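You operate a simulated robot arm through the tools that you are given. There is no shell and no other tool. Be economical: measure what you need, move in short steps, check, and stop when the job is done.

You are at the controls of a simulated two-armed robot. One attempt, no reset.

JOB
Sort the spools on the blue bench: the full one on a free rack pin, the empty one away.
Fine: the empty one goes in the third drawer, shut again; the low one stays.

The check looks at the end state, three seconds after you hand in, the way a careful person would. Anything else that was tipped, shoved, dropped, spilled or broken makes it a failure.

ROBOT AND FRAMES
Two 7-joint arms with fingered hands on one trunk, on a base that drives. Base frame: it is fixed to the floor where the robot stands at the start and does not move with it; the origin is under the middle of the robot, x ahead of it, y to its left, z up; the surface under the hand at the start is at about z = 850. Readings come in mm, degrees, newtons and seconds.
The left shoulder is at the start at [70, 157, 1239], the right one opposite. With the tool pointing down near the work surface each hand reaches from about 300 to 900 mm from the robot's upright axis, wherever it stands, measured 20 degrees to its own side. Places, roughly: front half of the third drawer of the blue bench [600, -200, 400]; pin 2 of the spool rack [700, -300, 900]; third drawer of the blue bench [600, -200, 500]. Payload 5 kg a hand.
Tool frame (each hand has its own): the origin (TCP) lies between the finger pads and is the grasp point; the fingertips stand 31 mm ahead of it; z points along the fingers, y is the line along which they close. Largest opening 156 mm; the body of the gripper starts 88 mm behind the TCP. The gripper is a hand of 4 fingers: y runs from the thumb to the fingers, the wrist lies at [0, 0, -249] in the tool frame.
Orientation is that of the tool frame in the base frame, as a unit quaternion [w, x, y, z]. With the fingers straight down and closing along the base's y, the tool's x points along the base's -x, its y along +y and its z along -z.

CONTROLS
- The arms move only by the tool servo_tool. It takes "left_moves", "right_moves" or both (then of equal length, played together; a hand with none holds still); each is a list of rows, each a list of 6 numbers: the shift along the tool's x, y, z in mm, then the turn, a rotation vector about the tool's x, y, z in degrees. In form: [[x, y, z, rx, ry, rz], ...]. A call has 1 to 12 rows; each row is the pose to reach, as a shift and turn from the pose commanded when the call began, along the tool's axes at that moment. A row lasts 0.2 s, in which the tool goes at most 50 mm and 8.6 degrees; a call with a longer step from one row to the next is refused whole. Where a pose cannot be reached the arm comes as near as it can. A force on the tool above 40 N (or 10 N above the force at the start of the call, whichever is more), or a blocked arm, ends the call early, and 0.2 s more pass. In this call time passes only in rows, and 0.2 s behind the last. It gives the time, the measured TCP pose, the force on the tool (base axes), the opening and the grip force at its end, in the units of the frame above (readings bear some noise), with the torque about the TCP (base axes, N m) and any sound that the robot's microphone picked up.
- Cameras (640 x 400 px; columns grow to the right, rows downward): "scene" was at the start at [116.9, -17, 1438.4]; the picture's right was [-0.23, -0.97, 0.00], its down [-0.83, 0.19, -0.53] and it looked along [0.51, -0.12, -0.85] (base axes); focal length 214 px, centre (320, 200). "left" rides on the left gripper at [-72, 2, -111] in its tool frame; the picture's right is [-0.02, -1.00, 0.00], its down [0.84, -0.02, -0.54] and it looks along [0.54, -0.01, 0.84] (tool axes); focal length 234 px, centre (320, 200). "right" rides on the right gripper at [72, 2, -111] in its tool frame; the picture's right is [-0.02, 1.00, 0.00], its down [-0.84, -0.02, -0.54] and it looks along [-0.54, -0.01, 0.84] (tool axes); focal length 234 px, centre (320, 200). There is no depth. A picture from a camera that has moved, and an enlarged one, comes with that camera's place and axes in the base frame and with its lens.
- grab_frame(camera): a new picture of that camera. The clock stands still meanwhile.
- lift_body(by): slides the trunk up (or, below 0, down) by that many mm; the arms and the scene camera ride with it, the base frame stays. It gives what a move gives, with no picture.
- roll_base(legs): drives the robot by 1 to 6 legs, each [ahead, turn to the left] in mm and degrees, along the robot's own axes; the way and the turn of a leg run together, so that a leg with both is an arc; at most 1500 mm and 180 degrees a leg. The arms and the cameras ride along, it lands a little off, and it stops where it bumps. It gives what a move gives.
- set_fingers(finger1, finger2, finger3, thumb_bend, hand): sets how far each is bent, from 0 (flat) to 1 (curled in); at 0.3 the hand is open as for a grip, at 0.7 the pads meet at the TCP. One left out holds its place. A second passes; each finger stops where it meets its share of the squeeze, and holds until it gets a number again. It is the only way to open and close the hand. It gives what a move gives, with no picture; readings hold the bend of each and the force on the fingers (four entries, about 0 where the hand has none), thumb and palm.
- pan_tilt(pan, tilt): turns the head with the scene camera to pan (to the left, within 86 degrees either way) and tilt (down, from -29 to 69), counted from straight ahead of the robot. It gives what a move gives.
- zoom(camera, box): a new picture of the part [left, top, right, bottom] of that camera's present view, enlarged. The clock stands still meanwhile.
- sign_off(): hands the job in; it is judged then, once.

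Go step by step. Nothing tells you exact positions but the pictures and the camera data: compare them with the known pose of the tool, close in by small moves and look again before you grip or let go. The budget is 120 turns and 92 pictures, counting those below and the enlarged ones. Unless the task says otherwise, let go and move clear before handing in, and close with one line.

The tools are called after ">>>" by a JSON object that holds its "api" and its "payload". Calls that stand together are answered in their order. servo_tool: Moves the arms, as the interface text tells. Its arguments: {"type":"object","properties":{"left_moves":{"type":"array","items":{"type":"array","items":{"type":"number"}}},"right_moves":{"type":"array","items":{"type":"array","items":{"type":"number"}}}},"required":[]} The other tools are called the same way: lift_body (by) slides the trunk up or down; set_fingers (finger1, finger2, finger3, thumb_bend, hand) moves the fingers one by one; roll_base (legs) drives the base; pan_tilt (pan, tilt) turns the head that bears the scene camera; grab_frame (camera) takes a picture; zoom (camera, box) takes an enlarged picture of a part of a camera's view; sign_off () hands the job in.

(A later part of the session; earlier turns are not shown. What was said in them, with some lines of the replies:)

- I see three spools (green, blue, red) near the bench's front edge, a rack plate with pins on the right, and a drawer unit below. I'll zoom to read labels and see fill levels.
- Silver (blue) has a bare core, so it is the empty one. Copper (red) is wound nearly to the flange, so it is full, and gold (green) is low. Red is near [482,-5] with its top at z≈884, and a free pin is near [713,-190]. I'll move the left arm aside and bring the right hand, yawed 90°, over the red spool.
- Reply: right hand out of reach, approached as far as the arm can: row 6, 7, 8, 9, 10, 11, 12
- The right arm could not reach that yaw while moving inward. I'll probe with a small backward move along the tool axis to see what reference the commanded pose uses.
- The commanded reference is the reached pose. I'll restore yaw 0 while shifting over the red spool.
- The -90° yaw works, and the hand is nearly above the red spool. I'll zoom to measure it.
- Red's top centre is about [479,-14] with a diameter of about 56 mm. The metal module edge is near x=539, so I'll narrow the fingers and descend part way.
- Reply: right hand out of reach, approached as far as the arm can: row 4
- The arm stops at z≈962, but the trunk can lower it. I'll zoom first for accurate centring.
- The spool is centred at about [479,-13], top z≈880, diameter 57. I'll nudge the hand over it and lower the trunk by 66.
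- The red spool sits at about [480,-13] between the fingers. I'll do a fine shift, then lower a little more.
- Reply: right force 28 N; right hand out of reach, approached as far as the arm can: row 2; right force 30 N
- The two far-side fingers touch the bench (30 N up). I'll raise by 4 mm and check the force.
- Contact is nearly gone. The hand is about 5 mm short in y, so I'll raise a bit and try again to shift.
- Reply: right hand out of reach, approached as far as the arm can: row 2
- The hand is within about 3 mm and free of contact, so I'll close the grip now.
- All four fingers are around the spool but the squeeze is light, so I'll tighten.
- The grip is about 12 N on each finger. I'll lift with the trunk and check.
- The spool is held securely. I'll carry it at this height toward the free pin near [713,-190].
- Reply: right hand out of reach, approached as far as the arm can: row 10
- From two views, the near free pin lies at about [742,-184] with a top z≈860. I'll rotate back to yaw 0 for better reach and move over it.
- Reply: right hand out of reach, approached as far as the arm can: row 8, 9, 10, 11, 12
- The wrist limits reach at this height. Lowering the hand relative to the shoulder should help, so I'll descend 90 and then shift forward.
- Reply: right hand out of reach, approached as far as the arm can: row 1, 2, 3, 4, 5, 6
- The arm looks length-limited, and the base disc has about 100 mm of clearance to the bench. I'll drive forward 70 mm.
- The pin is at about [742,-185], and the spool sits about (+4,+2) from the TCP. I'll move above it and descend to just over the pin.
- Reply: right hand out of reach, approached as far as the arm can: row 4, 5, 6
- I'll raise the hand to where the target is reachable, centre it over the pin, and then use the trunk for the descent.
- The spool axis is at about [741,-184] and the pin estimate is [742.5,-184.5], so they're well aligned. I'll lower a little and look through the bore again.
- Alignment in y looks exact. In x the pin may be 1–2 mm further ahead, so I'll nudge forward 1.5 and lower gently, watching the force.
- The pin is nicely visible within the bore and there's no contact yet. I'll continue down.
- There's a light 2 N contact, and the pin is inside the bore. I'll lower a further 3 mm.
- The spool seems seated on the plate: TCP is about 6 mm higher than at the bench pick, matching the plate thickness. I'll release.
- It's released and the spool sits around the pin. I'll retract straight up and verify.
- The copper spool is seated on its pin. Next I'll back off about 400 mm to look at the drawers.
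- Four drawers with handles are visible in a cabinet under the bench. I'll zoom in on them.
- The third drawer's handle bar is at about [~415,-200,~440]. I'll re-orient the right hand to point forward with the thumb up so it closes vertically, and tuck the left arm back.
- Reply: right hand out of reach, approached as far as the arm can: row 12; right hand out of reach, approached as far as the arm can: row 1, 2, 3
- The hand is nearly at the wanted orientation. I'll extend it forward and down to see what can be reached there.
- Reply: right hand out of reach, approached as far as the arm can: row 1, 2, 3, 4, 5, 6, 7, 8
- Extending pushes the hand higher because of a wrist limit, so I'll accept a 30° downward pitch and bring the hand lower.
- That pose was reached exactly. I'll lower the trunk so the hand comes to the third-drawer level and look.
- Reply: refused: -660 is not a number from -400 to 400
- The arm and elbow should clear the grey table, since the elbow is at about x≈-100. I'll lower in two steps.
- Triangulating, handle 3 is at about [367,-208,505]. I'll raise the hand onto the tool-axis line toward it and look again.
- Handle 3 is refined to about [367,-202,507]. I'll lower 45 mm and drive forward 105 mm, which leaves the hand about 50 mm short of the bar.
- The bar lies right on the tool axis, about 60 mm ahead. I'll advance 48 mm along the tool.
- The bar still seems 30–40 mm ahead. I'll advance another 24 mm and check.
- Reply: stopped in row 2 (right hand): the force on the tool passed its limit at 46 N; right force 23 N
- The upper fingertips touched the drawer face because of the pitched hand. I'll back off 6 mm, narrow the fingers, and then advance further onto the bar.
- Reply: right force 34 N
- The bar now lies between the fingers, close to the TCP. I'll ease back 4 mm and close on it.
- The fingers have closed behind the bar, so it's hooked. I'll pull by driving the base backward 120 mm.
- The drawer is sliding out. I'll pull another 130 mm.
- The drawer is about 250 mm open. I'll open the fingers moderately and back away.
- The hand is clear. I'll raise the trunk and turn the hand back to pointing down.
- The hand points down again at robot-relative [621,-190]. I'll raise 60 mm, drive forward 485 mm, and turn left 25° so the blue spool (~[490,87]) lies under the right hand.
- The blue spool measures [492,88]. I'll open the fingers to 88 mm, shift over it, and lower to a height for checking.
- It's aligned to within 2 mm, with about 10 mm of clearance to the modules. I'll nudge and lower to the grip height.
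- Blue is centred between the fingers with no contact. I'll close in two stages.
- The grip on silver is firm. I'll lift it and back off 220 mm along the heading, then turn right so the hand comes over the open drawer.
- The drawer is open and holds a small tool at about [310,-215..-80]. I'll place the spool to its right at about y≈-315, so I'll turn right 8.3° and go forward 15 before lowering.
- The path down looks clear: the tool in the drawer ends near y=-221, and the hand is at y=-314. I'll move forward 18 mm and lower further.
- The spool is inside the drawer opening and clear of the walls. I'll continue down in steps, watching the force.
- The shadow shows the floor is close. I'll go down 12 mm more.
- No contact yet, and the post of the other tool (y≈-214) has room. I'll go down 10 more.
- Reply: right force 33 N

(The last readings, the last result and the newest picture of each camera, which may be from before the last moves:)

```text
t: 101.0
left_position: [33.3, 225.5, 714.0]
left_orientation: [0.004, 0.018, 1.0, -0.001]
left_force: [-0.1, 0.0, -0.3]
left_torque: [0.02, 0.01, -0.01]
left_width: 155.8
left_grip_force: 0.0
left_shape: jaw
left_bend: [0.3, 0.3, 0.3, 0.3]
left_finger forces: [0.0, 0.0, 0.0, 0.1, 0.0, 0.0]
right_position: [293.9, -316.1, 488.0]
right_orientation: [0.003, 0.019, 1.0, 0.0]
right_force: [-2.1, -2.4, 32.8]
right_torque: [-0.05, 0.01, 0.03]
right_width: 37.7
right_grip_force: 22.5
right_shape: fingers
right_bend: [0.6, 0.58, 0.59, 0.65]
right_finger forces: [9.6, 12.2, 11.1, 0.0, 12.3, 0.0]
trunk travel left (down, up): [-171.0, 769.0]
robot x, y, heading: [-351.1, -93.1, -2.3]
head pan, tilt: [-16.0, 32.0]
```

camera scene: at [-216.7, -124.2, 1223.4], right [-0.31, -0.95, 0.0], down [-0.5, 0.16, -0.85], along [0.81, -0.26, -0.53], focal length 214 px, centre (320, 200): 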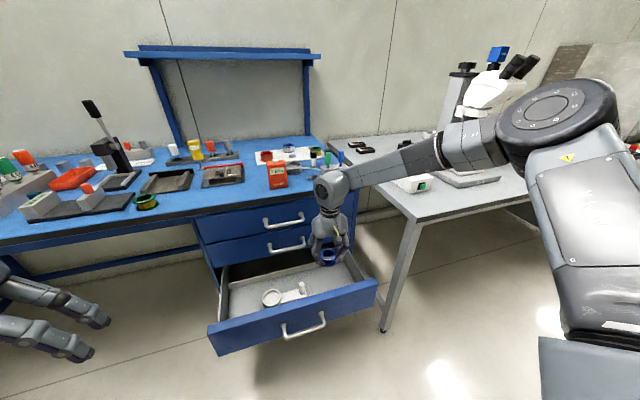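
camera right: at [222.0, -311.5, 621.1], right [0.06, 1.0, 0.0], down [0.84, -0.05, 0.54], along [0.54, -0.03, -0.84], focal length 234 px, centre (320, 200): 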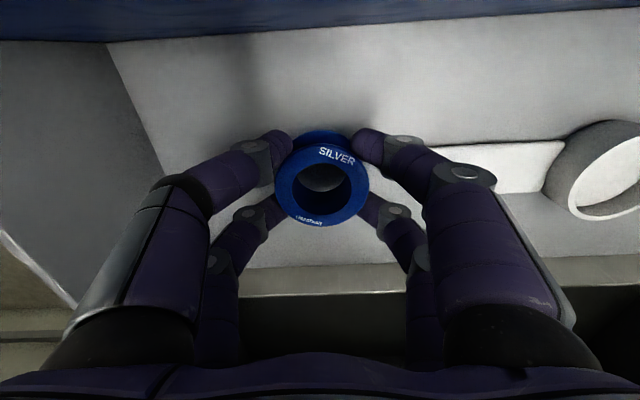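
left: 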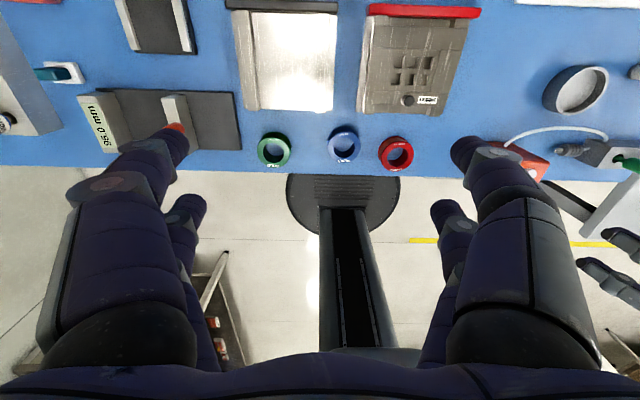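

The spool is on the drawer floor, with contact at z≈488. I'll ease up 4 mm and release.

>>> {"api": "lift_body", "payload": {"by": 4}}

>>> {"api": "set_fingers", "payload": {"hand": "right", "finger1": 0.49, "finger2": 0.49, "finger3": 0.49, "thumb_bend": 0.49}}

>>> {"api": "lift_body", "payload": {"by": 60}}

>>> {"api": "grab_frame", "payload": {"camera": "right"}}

```text
t: 101.5
left_position: [34.2, 225.3, 716.2]
left_orientation: [0.003, 0.018, 1.0, 0.0]
left_force: [0.4, -0.4, 0.6]
left_torque: [0.0, 0.01, 0.01]
left_width: 155.8
left_grip_force: 0.0
left_shape: jaw
left_bend: [0.3, 0.3, 0.3, 0.3]
left_finger forces: [0.1, 0.0, 0.0, 0.1, 0.0, 0.1]
right_position: [294.5, -314.2, 486.6]
right_orientation: [0.002, 0.018, 1.0, -0.001]
right_force: [4.3, 0.3, 21.3]
right_torque: [0.08, -0.22, -0.01]
right_width: 37.5
right_grip_force: 21.3
right_shape: fingers
right_bend: [0.6, 0.58, 0.59, 0.65]
right_finger forces: [8.7, 13.2, 11.4, 0.1, 9.9, 0.0]
trunk travel left (down, up): [-175.0, 765.0]
robot x, y, heading: [-356.5, -97.2, -1.8]
head pan, tilt: [-16.0, 32.0]
```

```text
t: 102.5
left_position: [34.7, 225.9, 715.8]
left_orientation: [0.002, 0.018, 1.0, 0.0]
left_force: [0.5, 0.3, -0.2]
left_torque: [-0.03, 0.04, -0.04]
left_width: 156.1
left_grip_force: 0.2
left_shape: jaw
left_bend: [0.3, 0.3, 0.3, 0.3]
left_finger forces: [0.0, 0.0, 0.0, 0.0, 0.0, 0.0]
right_position: [292.9, -316.2, 486.7]
right_orientation: [-0.001, 0.017, 1.0, -0.001]
right_force: [0.2, 0.0, 0.9]
right_torque: [0.02, 0.0, 0.0]
right_width: 84.2
right_grip_force: 0.1
right_shape: fingers
right_bend: [0.49, 0.49, 0.49, 0.49]
right_finger forces: [0.0, 0.1, 0.0, 0.0, 0.0, 0.0]
trunk travel left (down, up): [-175.0, 765.0]
robot x, y, heading: [-350.8, -92.1, -2.4]
head pan, tilt: [-16.0, 32.0]
```

```text
t: 103.5
left_position: [36.0, 226.3, 776.4]
left_orientation: [0.001, 0.017, 1.0, 0.0]
left_force: [0.0, -0.1, 0.3]
left_torque: [0.0, -0.02, -0.02]
left_width: 155.9
left_grip_force: 0.0
left_shape: jaw
left_bend: [0.3, 0.3, 0.3, 0.3]
left_finger forces: [0.0, 0.1, 0.1, 0.2, 0.0, 0.1]
right_position: [293.6, -316.2, 546.0]
right_orientation: [-0.001, 0.018, 1.0, 0.0]
right_force: [0.0, -0.1, -0.6]
right_torque: [0.01, 0.02, 0.0]
right_width: 84.1
right_grip_force: 0.1
right_shape: fingers
right_bend: [0.49, 0.49, 0.49, 0.49]
right_finger forces: [0.1, 0.1, 0.1, 0.0, 0.0, 0.0]
trunk travel left (down, up): [-235.0, 705.0]
robot x, y, heading: [-353.1, -93.5, -2.2]
head pan, tilt: [-16.0, 32.0]
```

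```text
22 pictures are left
camera right: at [222.2, -311.5, 657.6], right [0.06, 1.0, 0.0], down [0.84, -0.05, 0.54], along [0.54, -0.03, -0.84], focal length 234 px, centre (320, 200)
```

right: 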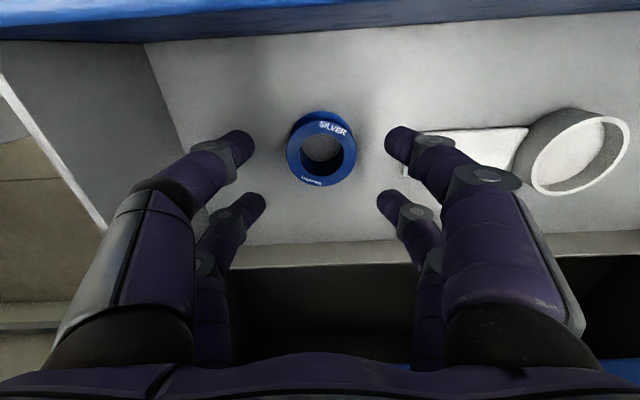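

The silver spool sits flat in the drawer. I'll raise the hand clear, back off, and manoeuvre so the hand is again in line with the handle.

>>> {"api": "lift_body", "payload": {"by": 130}}

>>> {"api": "roll_base", "payload": {"legs": [[-150, 0], [0, -16], [-300, 0], [0, 18.2]]}}

>>> {"api": "servo_tool", "payload": {"right_moves": [[0, 0, -1, 3.5, -3.6, -6.3], [-1, -1, -2, 7.1, -7.2, -12.5], [-1, -1, -4, 10.6, -10.8, -18.8], [-2, -2, -5, 14.2, -14.4, -25], [-2, -2, -6, 17.7, -18, -31.3], [-2, -2, -7, 21.2, -21.6, -37.6], [-3, -3, -8, 24.8, -25.2, -43.8], [-3, -3, -9, 28.3, -28.8, -50.1], [-4, -4, -11, 31.8, -32.4, -56.4], [-4, -4, -12, 35.4, -36, -62.6], [-5, -5, -14, 38.9, -39.6, -68.9], [-5, -5, -15, 42.5, -43.2, -75.1]]}}

>>> {"api": "servo_tool", "payload": {"right_moves": [[0, 0, 0, 3.5, -3.6, -6.3]]}}

```text
t: 105.1
left_position: [36.0, 225.5, 906.5]
left_orientation: [0.002, 0.018, 1.0, 0.0]
left_force: [0.3, -1.0, -0.6]
left_torque: [-0.05, 0.01, -0.02]
left_width: 155.9
left_grip_force: 0.1
left_shape: jaw
left_bend: [0.3, 0.3, 0.3, 0.3]
left_finger forces: [0.0, 0.1, 0.0, 0.0, 0.0, 0.0]
right_position: [294.3, -314.8, 675.2]
right_orientation: [-0.002, 0.018, 1.0, 0.0]
right_force: [0.6, 0.3, -1.0]
right_torque: [0.02, 0.02, 0.0]
right_width: 84.0
right_grip_force: 0.0
right_shape: fingers
right_bend: [0.49, 0.49, 0.49, 0.49]
right_finger forces: [0.1, 0.0, 0.0, 0.0, 0.1, 0.0]
trunk travel left (down, up): [-365.0, 575.0]
robot x, y, heading: [-353.3, -93.2, -2.1]
head pan, tilt: [-16.0, 32.0]
```

```text
t: 110.1
left_position: [-410.3, 339.3, 906.2]
left_orientation: [0.001, 0.0, 1.0, 0.0]
left_force: [1.1, -0.2, -1.1]
left_torque: [-0.03, -0.03, 0.04]
left_width: 156.0
left_grip_force: 0.0
left_shape: jaw
left_bend: [0.3, 0.3, 0.3, 0.3]
left_finger forces: [0.0, 0.0, 0.1, 0.0, 0.0, 0.0]
right_position: [-133.8, -192.3, 676.7]
right_orientation: [0.0, 0.0, 1.0, 0.0]
right_force: [0.2, 0.4, -0.5]
right_torque: [-0.03, 0.0, -0.01]
right_width: 84.8
right_grip_force: 0.1
right_shape: fingers
right_bend: [0.49, 0.49, 0.49, 0.49]
right_finger forces: [0.1, 0.0, 0.0, 0.0, 0.1, 0.1]
trunk travel left (down, up): [-365.0, 575.0]
robot x, y, heading: [-786.8, 4.5, -0.2]
head pan, tilt: [-16.0, 32.0]
```

```text
t: 112.7
left_position: [-411.1, 337.3, 907.5]
left_orientation: [0.002, -0.001, 1.0, 0.002]
left_force: [0.1, 0.0, -0.9]
left_torque: [0.03, 0.02, 0.03]
left_width: 155.9
left_grip_force: 0.2
left_shape: jaw
left_bend: [0.3, 0.3, 0.3, 0.3]
left_finger forces: [0.0, 0.0, 0.0, 0.0, 0.1, 0.0]
right_position: [-129.9, -198.8, 691.7]
right_orientation: [0.334, -0.58, 0.665, -0.33]
right_force: [0.5, 0.0, -0.1]
right_torque: [0.03, -0.02, 0.01]
right_width: 84.8
right_grip_force: 0.1
right_shape: fingers
right_bend: [0.49, 0.49, 0.49, 0.49]
right_finger forces: [0.0, 0.1, 0.0, 0.0, 0.0, 0.0]
trunk travel left (down, up): [-365.0, 575.0]
robot x, y, heading: [-785.4, 5.6, -0.1]
head pan, tilt: [-16.0, 32.0]
```

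```text
t: 113.1
left_position: [-411.2, 337.7, 905.8]
left_orientation: [0.001, 0.0, 1.0, 0.001]
left_force: [-0.5, -0.4, 0.0]
left_torque: [0.03, 0.01, 0.0]
left_width: 156.3
left_grip_force: 0.0
left_shape: jaw
left_bend: [0.3, 0.3, 0.3, 0.3]
left_finger forces: [0.0, 0.0, 0.1, 0.0, 0.1, 0.0]
right_position: [-129.7, -200.1, 692.5]
right_orientation: [-0.354, 0.616, -0.611, 0.349]
right_force: [-0.7, -0.7, 0.4]
right_torque: [0.03, 0.01, -0.01]
right_width: 84.5
right_grip_force: 0.2
right_shape: fingers
right_bend: [0.49, 0.49, 0.49, 0.49]
right_finger forces: [0.0, 0.1, 0.0, 0.1, 0.1, 0.1]
trunk travel left (down, up): [-365.0, 575.0]
robot x, y, heading: [-790.0, 6.9, -0.2]
head pan, tilt: [-16.0, 32.0]
```

The hand is back in the forward pose, in line with the handle. I'll lower to handle height, drive up, and check before pushing.

>>> {"api": "lift_body", "payload": {"by": -192}}

>>> {"api": "roll_base", "payload": {"legs": [[215, 0]]}}

>>> {"api": "grab_frame", "payload": {"camera": "right"}}

>>> {"api": "grab_frame", "payload": {"camera": "scene"}}

```text
t: 115.2
left_position: [-411.0, 339.5, 714.4]
left_orientation: [0.001, 0.0, 1.0, -0.001]
left_force: [0.7, -0.3, -0.2]
left_torque: [-0.03, -0.01, -0.01]
left_width: 155.8
left_grip_force: 0.1
left_shape: jaw
left_bend: [0.3, 0.3, 0.3, 0.3]
left_finger forces: [0.1, 0.0, 0.0, 0.0, 0.1, 0.0]
right_position: [-130.8, -197.7, 498.9]
right_orientation: [-0.353, 0.616, -0.611, 0.349]
right_force: [-0.1, 0.3, 0.1]
right_torque: [-0.01, 0.01, -0.01]
right_width: 84.4
right_grip_force: 0.0
right_shape: fingers
right_bend: [0.49, 0.49, 0.49, 0.49]
right_finger forces: [0.0, 0.1, 0.1, 0.0, 0.0, 0.0]
trunk travel left (down, up): [-173.0, 767.0]
robot x, y, heading: [-786.6, 8.4, -0.0]
head pan, tilt: [-16.0, 32.0]
```

```text
t: 116.8
left_position: [-198.1, 338.4, 714.2]
left_orientation: [0.002, -0.001, 1.0, 0.0]
left_force: [-0.9, 0.3, -0.6]
left_torque: [-0.03, 0.0, 0.04]
left_width: 155.8
left_grip_force: 0.1
left_shape: jaw
left_bend: [0.3, 0.3, 0.3, 0.3]
left_finger forces: [0.0, 0.0, 0.0, 0.0, 0.0, 0.0]
right_position: [84.3, -197.4, 498.5]
right_orientation: [-0.354, 0.616, -0.611, 0.349]
right_force: [0.2, 1.4, -0.6]
right_torque: [-0.02, -0.04, -0.02]
right_width: 84.5
right_grip_force: 0.1
right_shape: fingers
right_bend: [0.49, 0.49, 0.49, 0.49]
right_finger forces: [0.0, 0.0, 0.1, 0.0, 0.0, 0.0]
trunk travel left (down, up): [-173.0, 767.0]
robot x, y, heading: [-572.1, 2.5, 0.2]
head pan, tilt: [-16.0, 32.0]
```

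```text
21 pictures are left
camera right: at [-10.6, -271.5, 553.9], right [-0.51, 0.02, -0.86], down [-0.47, 0.83, 0.3], along [0.72, 0.55, -0.41], focal length 234 px, centre (320, 200)
```

right: 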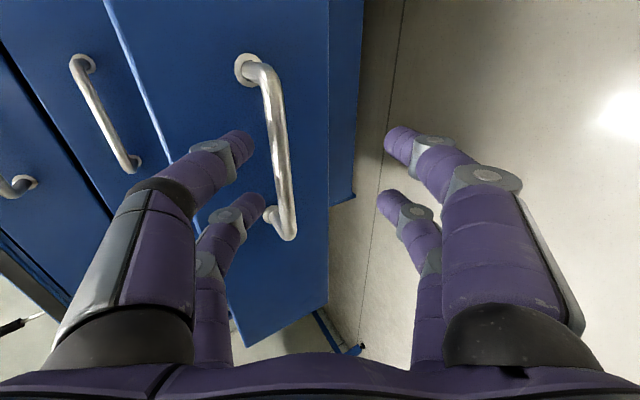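

```text
20 pictures are left
camera scene: at [-436.4, -20.0, 1023.2], right [-0.28, -0.96, 0.0], down [-0.51, 0.15, -0.85], along [0.81, -0.23, -0.53], focal length 214 px, centre (320, 200)
```

scene: 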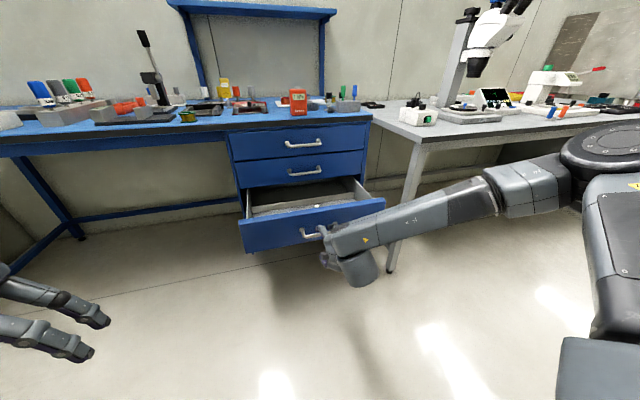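

The bar will pass between the fingers and the upper fingertips will meet the panel. I'll push forward 150 mm first.

>>> {"api": "roll_base", "payload": {"legs": [[150, 0]]}}

>>> {"api": "grab_frame", "payload": {"camera": "right"}}

```text
t: 118.2
left_position: [-45.4, 338.8, 713.5]
left_orientation: [0.002, 0.0, 1.0, 0.0]
left_force: [0.3, 0.0, -0.4]
left_torque: [-0.04, 0.02, -0.01]
left_width: 155.6
left_grip_force: 0.0
left_shape: jaw
left_bend: [0.3, 0.3, 0.3, 0.3]
left_finger forces: [0.1, 0.0, 0.0, 0.0, 0.0, 0.0]
right_position: [236.2, -199.1, 498.1]
right_orientation: [-0.353, 0.616, -0.612, 0.348]
right_force: [0.5, 0.2, -0.6]
right_torque: [-0.01, 0.0, 0.01]
right_width: 84.4
right_grip_force: 0.2
right_shape: fingers
right_bend: [0.49, 0.49, 0.49, 0.49]
right_finger forces: [0.1, 0.0, 0.1, 0.0, 0.0, 0.0]
trunk travel left (down, up): [-173.0, 767.0]
robot x, y, heading: [-421.5, 4.9, -0.1]
head pan, tilt: [-16.0, 32.0]
```

```text
19 pictures are left
camera right: at [140.4, -273.2, 554.1], right [-0.51, 0.02, -0.86], down [-0.46, 0.83, 0.3], along [0.73, 0.55, -0.41], focal length 234 px, centre (320, 200)
```

right: 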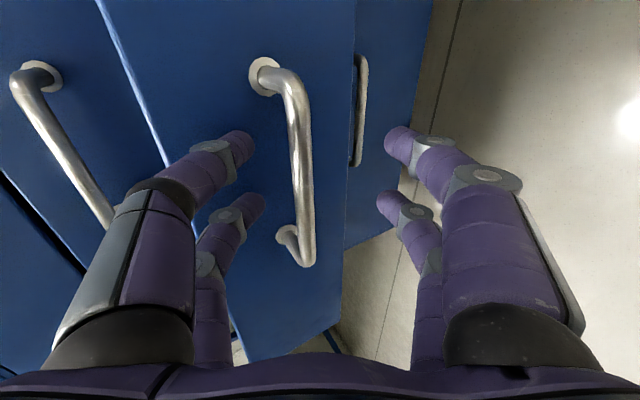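

The push works, and about 125–130 mm remains. I'll drive 122 mm.

>>> {"api": "roll_base", "payload": {"legs": [[122, 0]]}}

>>> {"api": "zoom", "payload": {"camera": "scene", "box": [200, 130, 440, 280]}}

```text
t: 119.5
left_position: [74.9, 337.4, 712.6]
left_orientation: [0.002, 0.0, 1.0, 0.001]
left_force: [0.3, 0.8, -0.3]
left_torque: [0.01, 0.0, 0.0]
left_width: 155.6
left_grip_force: 0.0
left_shape: jaw
left_bend: [0.3, 0.3, 0.3, 0.3]
left_finger forces: [0.1, 0.0, 0.0, 0.0, 0.0, 0.0]
right_position: [356.3, -200.8, 500.0]
right_orientation: [-0.353, 0.615, -0.612, 0.349]
right_force: [-0.7, -0.4, -0.7]
right_torque: [-0.03, 0.04, 0.01]
right_width: 84.6
right_grip_force: 0.0
right_shape: fingers
right_bend: [0.49, 0.49, 0.49, 0.49]
right_finger forces: [0.1, 0.1, 0.0, 0.0, 0.0, 0.0]
trunk travel left (down, up): [-173.0, 767.0]
robot x, y, heading: [-299.3, 6.4, -0.0]
head pan, tilt: [-16.0, 32.0]
```

```text
2.67 times, centred on (320, 205) of scene
camera zoom: at [-164.6, -21.2, 1023.2], right [-0.28, -0.96, 0.0], down [-0.51, 0.15, -0.85], along [0.81, -0.24, -0.53], focal length 572 px, centre (320, 187)
```

zoom: 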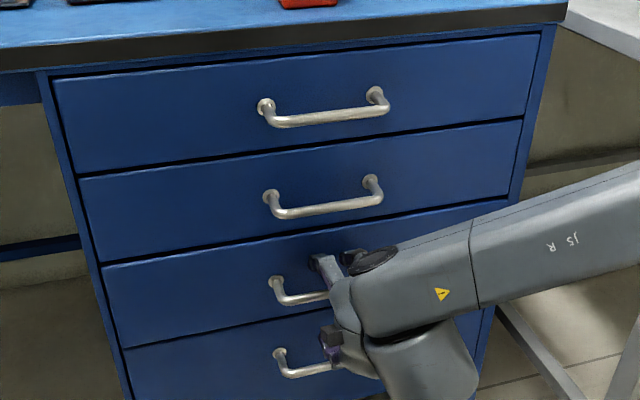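

The drawer is nearly flush. I'll do a final gentle push with the arm along base x.

>>> {"api": "servo_tool", "payload": {"right_moves": [[0, -2.5, 4.3, 0, 0, 0], [0, -5, 8.7, 0, 0, 0], [0, -7.5, 13, 0, 0, 0], [0, -10, 17.3, 0, 0, 0]]}}

>>> {"api": "zoom", "payload": {"camera": "scene", "box": [200, 150, 360, 250]}}

```text
t: 120.3
left_position: [74.3, 335.5, 714.3]
left_orientation: [0.003, 0.001, 1.0, 0.0]
left_force: [0.6, -1.0, 0.2]
left_torque: [0.0, -0.01, -0.01]
left_width: 155.9
left_grip_force: 0.0
left_shape: jaw
left_bend: [0.3, 0.3, 0.3, 0.3]
left_finger forces: [0.0, 0.0, 0.0, 0.1, 0.0, 0.0]
right_position: [365.4, -199.0, 498.9]
right_orientation: [-0.352, 0.616, -0.614, 0.346]
right_force: [-25.5, -1.0, 7.6]
right_torque: [-0.02, -1.01, -0.16]
right_width: 78.7
right_grip_force: 12.9
right_shape: fingers
right_bend: [0.49, 0.49, 0.5, 0.51]
right_finger forces: [0.1, 0.0, 10.0, 0.0, 15.2, 0.0]
trunk travel left (down, up): [-173.0, 767.0]
robot x, y, heading: [-300.8, 6.2, -0.8]
head pan, tilt: [-16.0, 32.0]
stopped in row 4 (right hand): the force on the tool passed its limit at 46 N (the readings are from after the stop); the commanded pose is now the measured one
```

```text
4.00 times, centred on (280, 200) of scene
camera zoom: at [-167.9, -21.5, 1023.6], right [-0.28, -0.96, 0.0], down [-0.51, 0.15, -0.85], along [0.81, -0.24, -0.53], focal length 858 px, centre (480, 200)
```

zoom: 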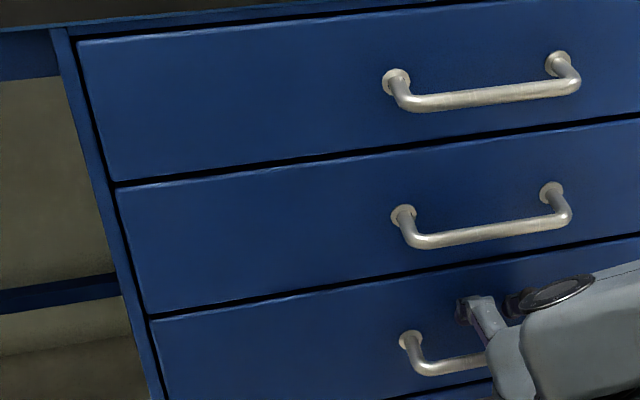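

The drawer is shut against its stop. I'll back off straight and verify everything.

>>> {"api": "servo_tool", "payload": {"right_moves": [[0, 4, -7, 0, 0, 0], [0, 8, -14, 0, 0, 0]]}}

>>> {"api": "roll_base", "payload": {"legs": [[-300, 0]]}}

>>> {"api": "lift_body", "payload": {"by": 300}}

>>> {"api": "pan_tilt", "payload": {"pan": -6, "tilt": 32}}

>>> {"api": "zoom", "payload": {"camera": "scene", "box": [120, 50, 520, 300]}}

```text
t: 120.9
left_position: [75.8, 337.5, 714.4]
left_orientation: [0.002, 0.001, 1.0, 0.0]
left_force: [-0.4, -0.1, -0.3]
left_torque: [0.03, -0.02, -0.05]
left_width: 156.0
left_grip_force: 0.0
left_shape: jaw
left_bend: [0.3, 0.3, 0.3, 0.3]
left_finger forces: [0.0, 0.1, 0.0, 0.1, 0.0, 0.0]
right_position: [354.2, -199.6, 500.2]
right_orientation: [-0.353, 0.616, -0.612, 0.348]
right_force: [-0.4, -0.5, -0.7]
right_torque: [-0.03, 0.0, -0.03]
right_width: 84.5
right_grip_force: 0.1
right_shape: fingers
right_bend: [0.49, 0.49, 0.49, 0.49]
right_finger forces: [0.0, 0.0, 0.0, 0.0, 0.0, 0.0]
trunk travel left (down, up): [-173.0, 767.0]
robot x, y, heading: [-299.1, 3.7, -0.1]
head pan, tilt: [-16.0, 32.0]
```

```text
t: 123.0
left_position: [-226.5, 339.7, 713.9]
left_orientation: [0.002, -0.001, 1.0, -0.001]
left_force: [0.3, 0.8, 0.1]
left_torque: [0.02, -0.02, -0.03]
left_width: 155.9
left_grip_force: 0.0
left_shape: jaw
left_bend: [0.3, 0.3, 0.3, 0.3]
left_finger forces: [0.0, 0.1, 0.1, 0.1, 0.0, 0.1]
right_position: [52.2, -196.6, 499.6]
right_orientation: [-0.353, 0.616, -0.613, 0.347]
right_force: [-0.7, 0.0, -1.2]
right_torque: [0.03, -0.01, -0.01]
right_width: 84.3
right_grip_force: 0.1
right_shape: fingers
right_bend: [0.49, 0.49, 0.49, 0.49]
right_finger forces: [0.0, 0.0, 0.0, 0.1, 0.0, 0.0]
trunk travel left (down, up): [-173.0, 767.0]
robot x, y, heading: [-603.2, 10.1, -0.3]
head pan, tilt: [-16.0, 32.0]
```

```text
t: 126.0
left_position: [-226.4, 339.7, 1013.4]
left_orientation: [0.002, 0.001, 1.0, -0.001]
left_force: [-0.2, -0.9, -0.4]
left_torque: [-0.02, 0.01, -0.02]
left_width: 155.6
left_grip_force: 0.0
left_shape: jaw
left_bend: [0.3, 0.3, 0.3, 0.3]
left_finger forces: [0.0, 0.1, 0.0, 0.1, 0.0, 0.0]
right_position: [52.2, -196.3, 799.0]
right_orientation: [-0.354, 0.616, -0.613, 0.346]
right_force: [-0.5, 0.5, 0.6]
right_torque: [-0.01, 0.01, -0.01]
right_width: 84.4
right_grip_force: 0.0
right_shape: fingers
right_bend: [0.49, 0.49, 0.49, 0.49]
right_finger forces: [0.1, 0.1, 0.0, 0.0, 0.0, 0.1]
trunk travel left (down, up): [-473.0, 467.0]
robot x, y, heading: [-600.8, 6.4, -0.4]
head pan, tilt: [-16.0, 32.0]
```

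```text
t: 126.7
left_position: [-227.1, 339.5, 1013.3]
left_orientation: [0.002, 0.0, 1.0, -0.001]
left_force: [-0.2, 0.9, -1.2]
left_torque: [0.02, 0.0, 0.01]
left_width: 156.0
left_grip_force: 0.0
left_shape: jaw
left_bend: [0.3, 0.3, 0.3, 0.3]
left_finger forces: [0.0, 0.0, 0.0, 0.0, 0.0, 0.1]
right_position: [53.0, -196.6, 800.6]
right_orientation: [-0.353, 0.616, -0.613, 0.346]
right_force: [-0.2, 0.8, -0.2]
right_torque: [-0.02, 0.01, -0.04]
right_width: 84.6
right_grip_force: 0.1
right_shape: fingers
right_bend: [0.49, 0.49, 0.49, 0.49]
right_finger forces: [0.1, 0.0, 0.1, 0.0, 0.1, 0.0]
trunk travel left (down, up): [-473.0, 467.0]
robot x, y, heading: [-599.7, 7.4, -0.1]
head pan, tilt: [-6.0, 32.0]
```

```text
1.60 times, centred on (320, 175) of scene
camera zoom: at [-463.0, -4.5, 1323.3], right [-0.11, -0.99, 0.0], down [-0.53, 0.06, -0.85], along [0.84, -0.09, -0.53], focal length 343 px, centre (320, 240)
```

zoom: 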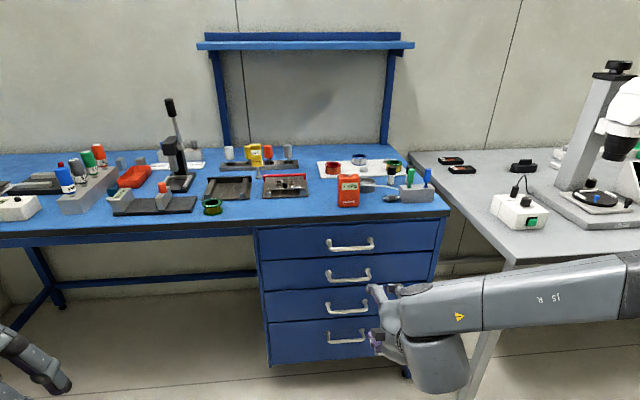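

All four drawers look flush and the bench looks in order. I'll take one closer look at the bench and the drawer fronts.

>>> {"api": "zoom", "payload": {"camera": "scene", "box": [230, 135, 422, 255]}}

```text
3.33 times, centred on (326, 195) of scene
camera zoom: at [-463.0, -4.5, 1323.3], right [-0.11, -0.99, 0.0], down [-0.53, 0.06, -0.85], along [0.84, -0.09, -0.53], focal length 715 px, centre (300, 217)
```

zoom: 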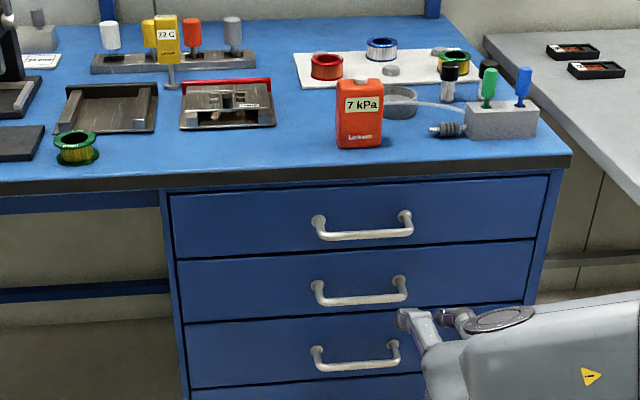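

Copper is on its rack pin, silver is in the shut third drawer, gold is where it was, and nothing else looks disturbed. I'm handing in now.

>>> {"api": "sign_off", "payload": {}}

```text
The job is handed in.
```

The full copper spool is on a free rack pin, the empty silver one is in the third drawer with the drawer shut, and the low gold one stayed where it was.
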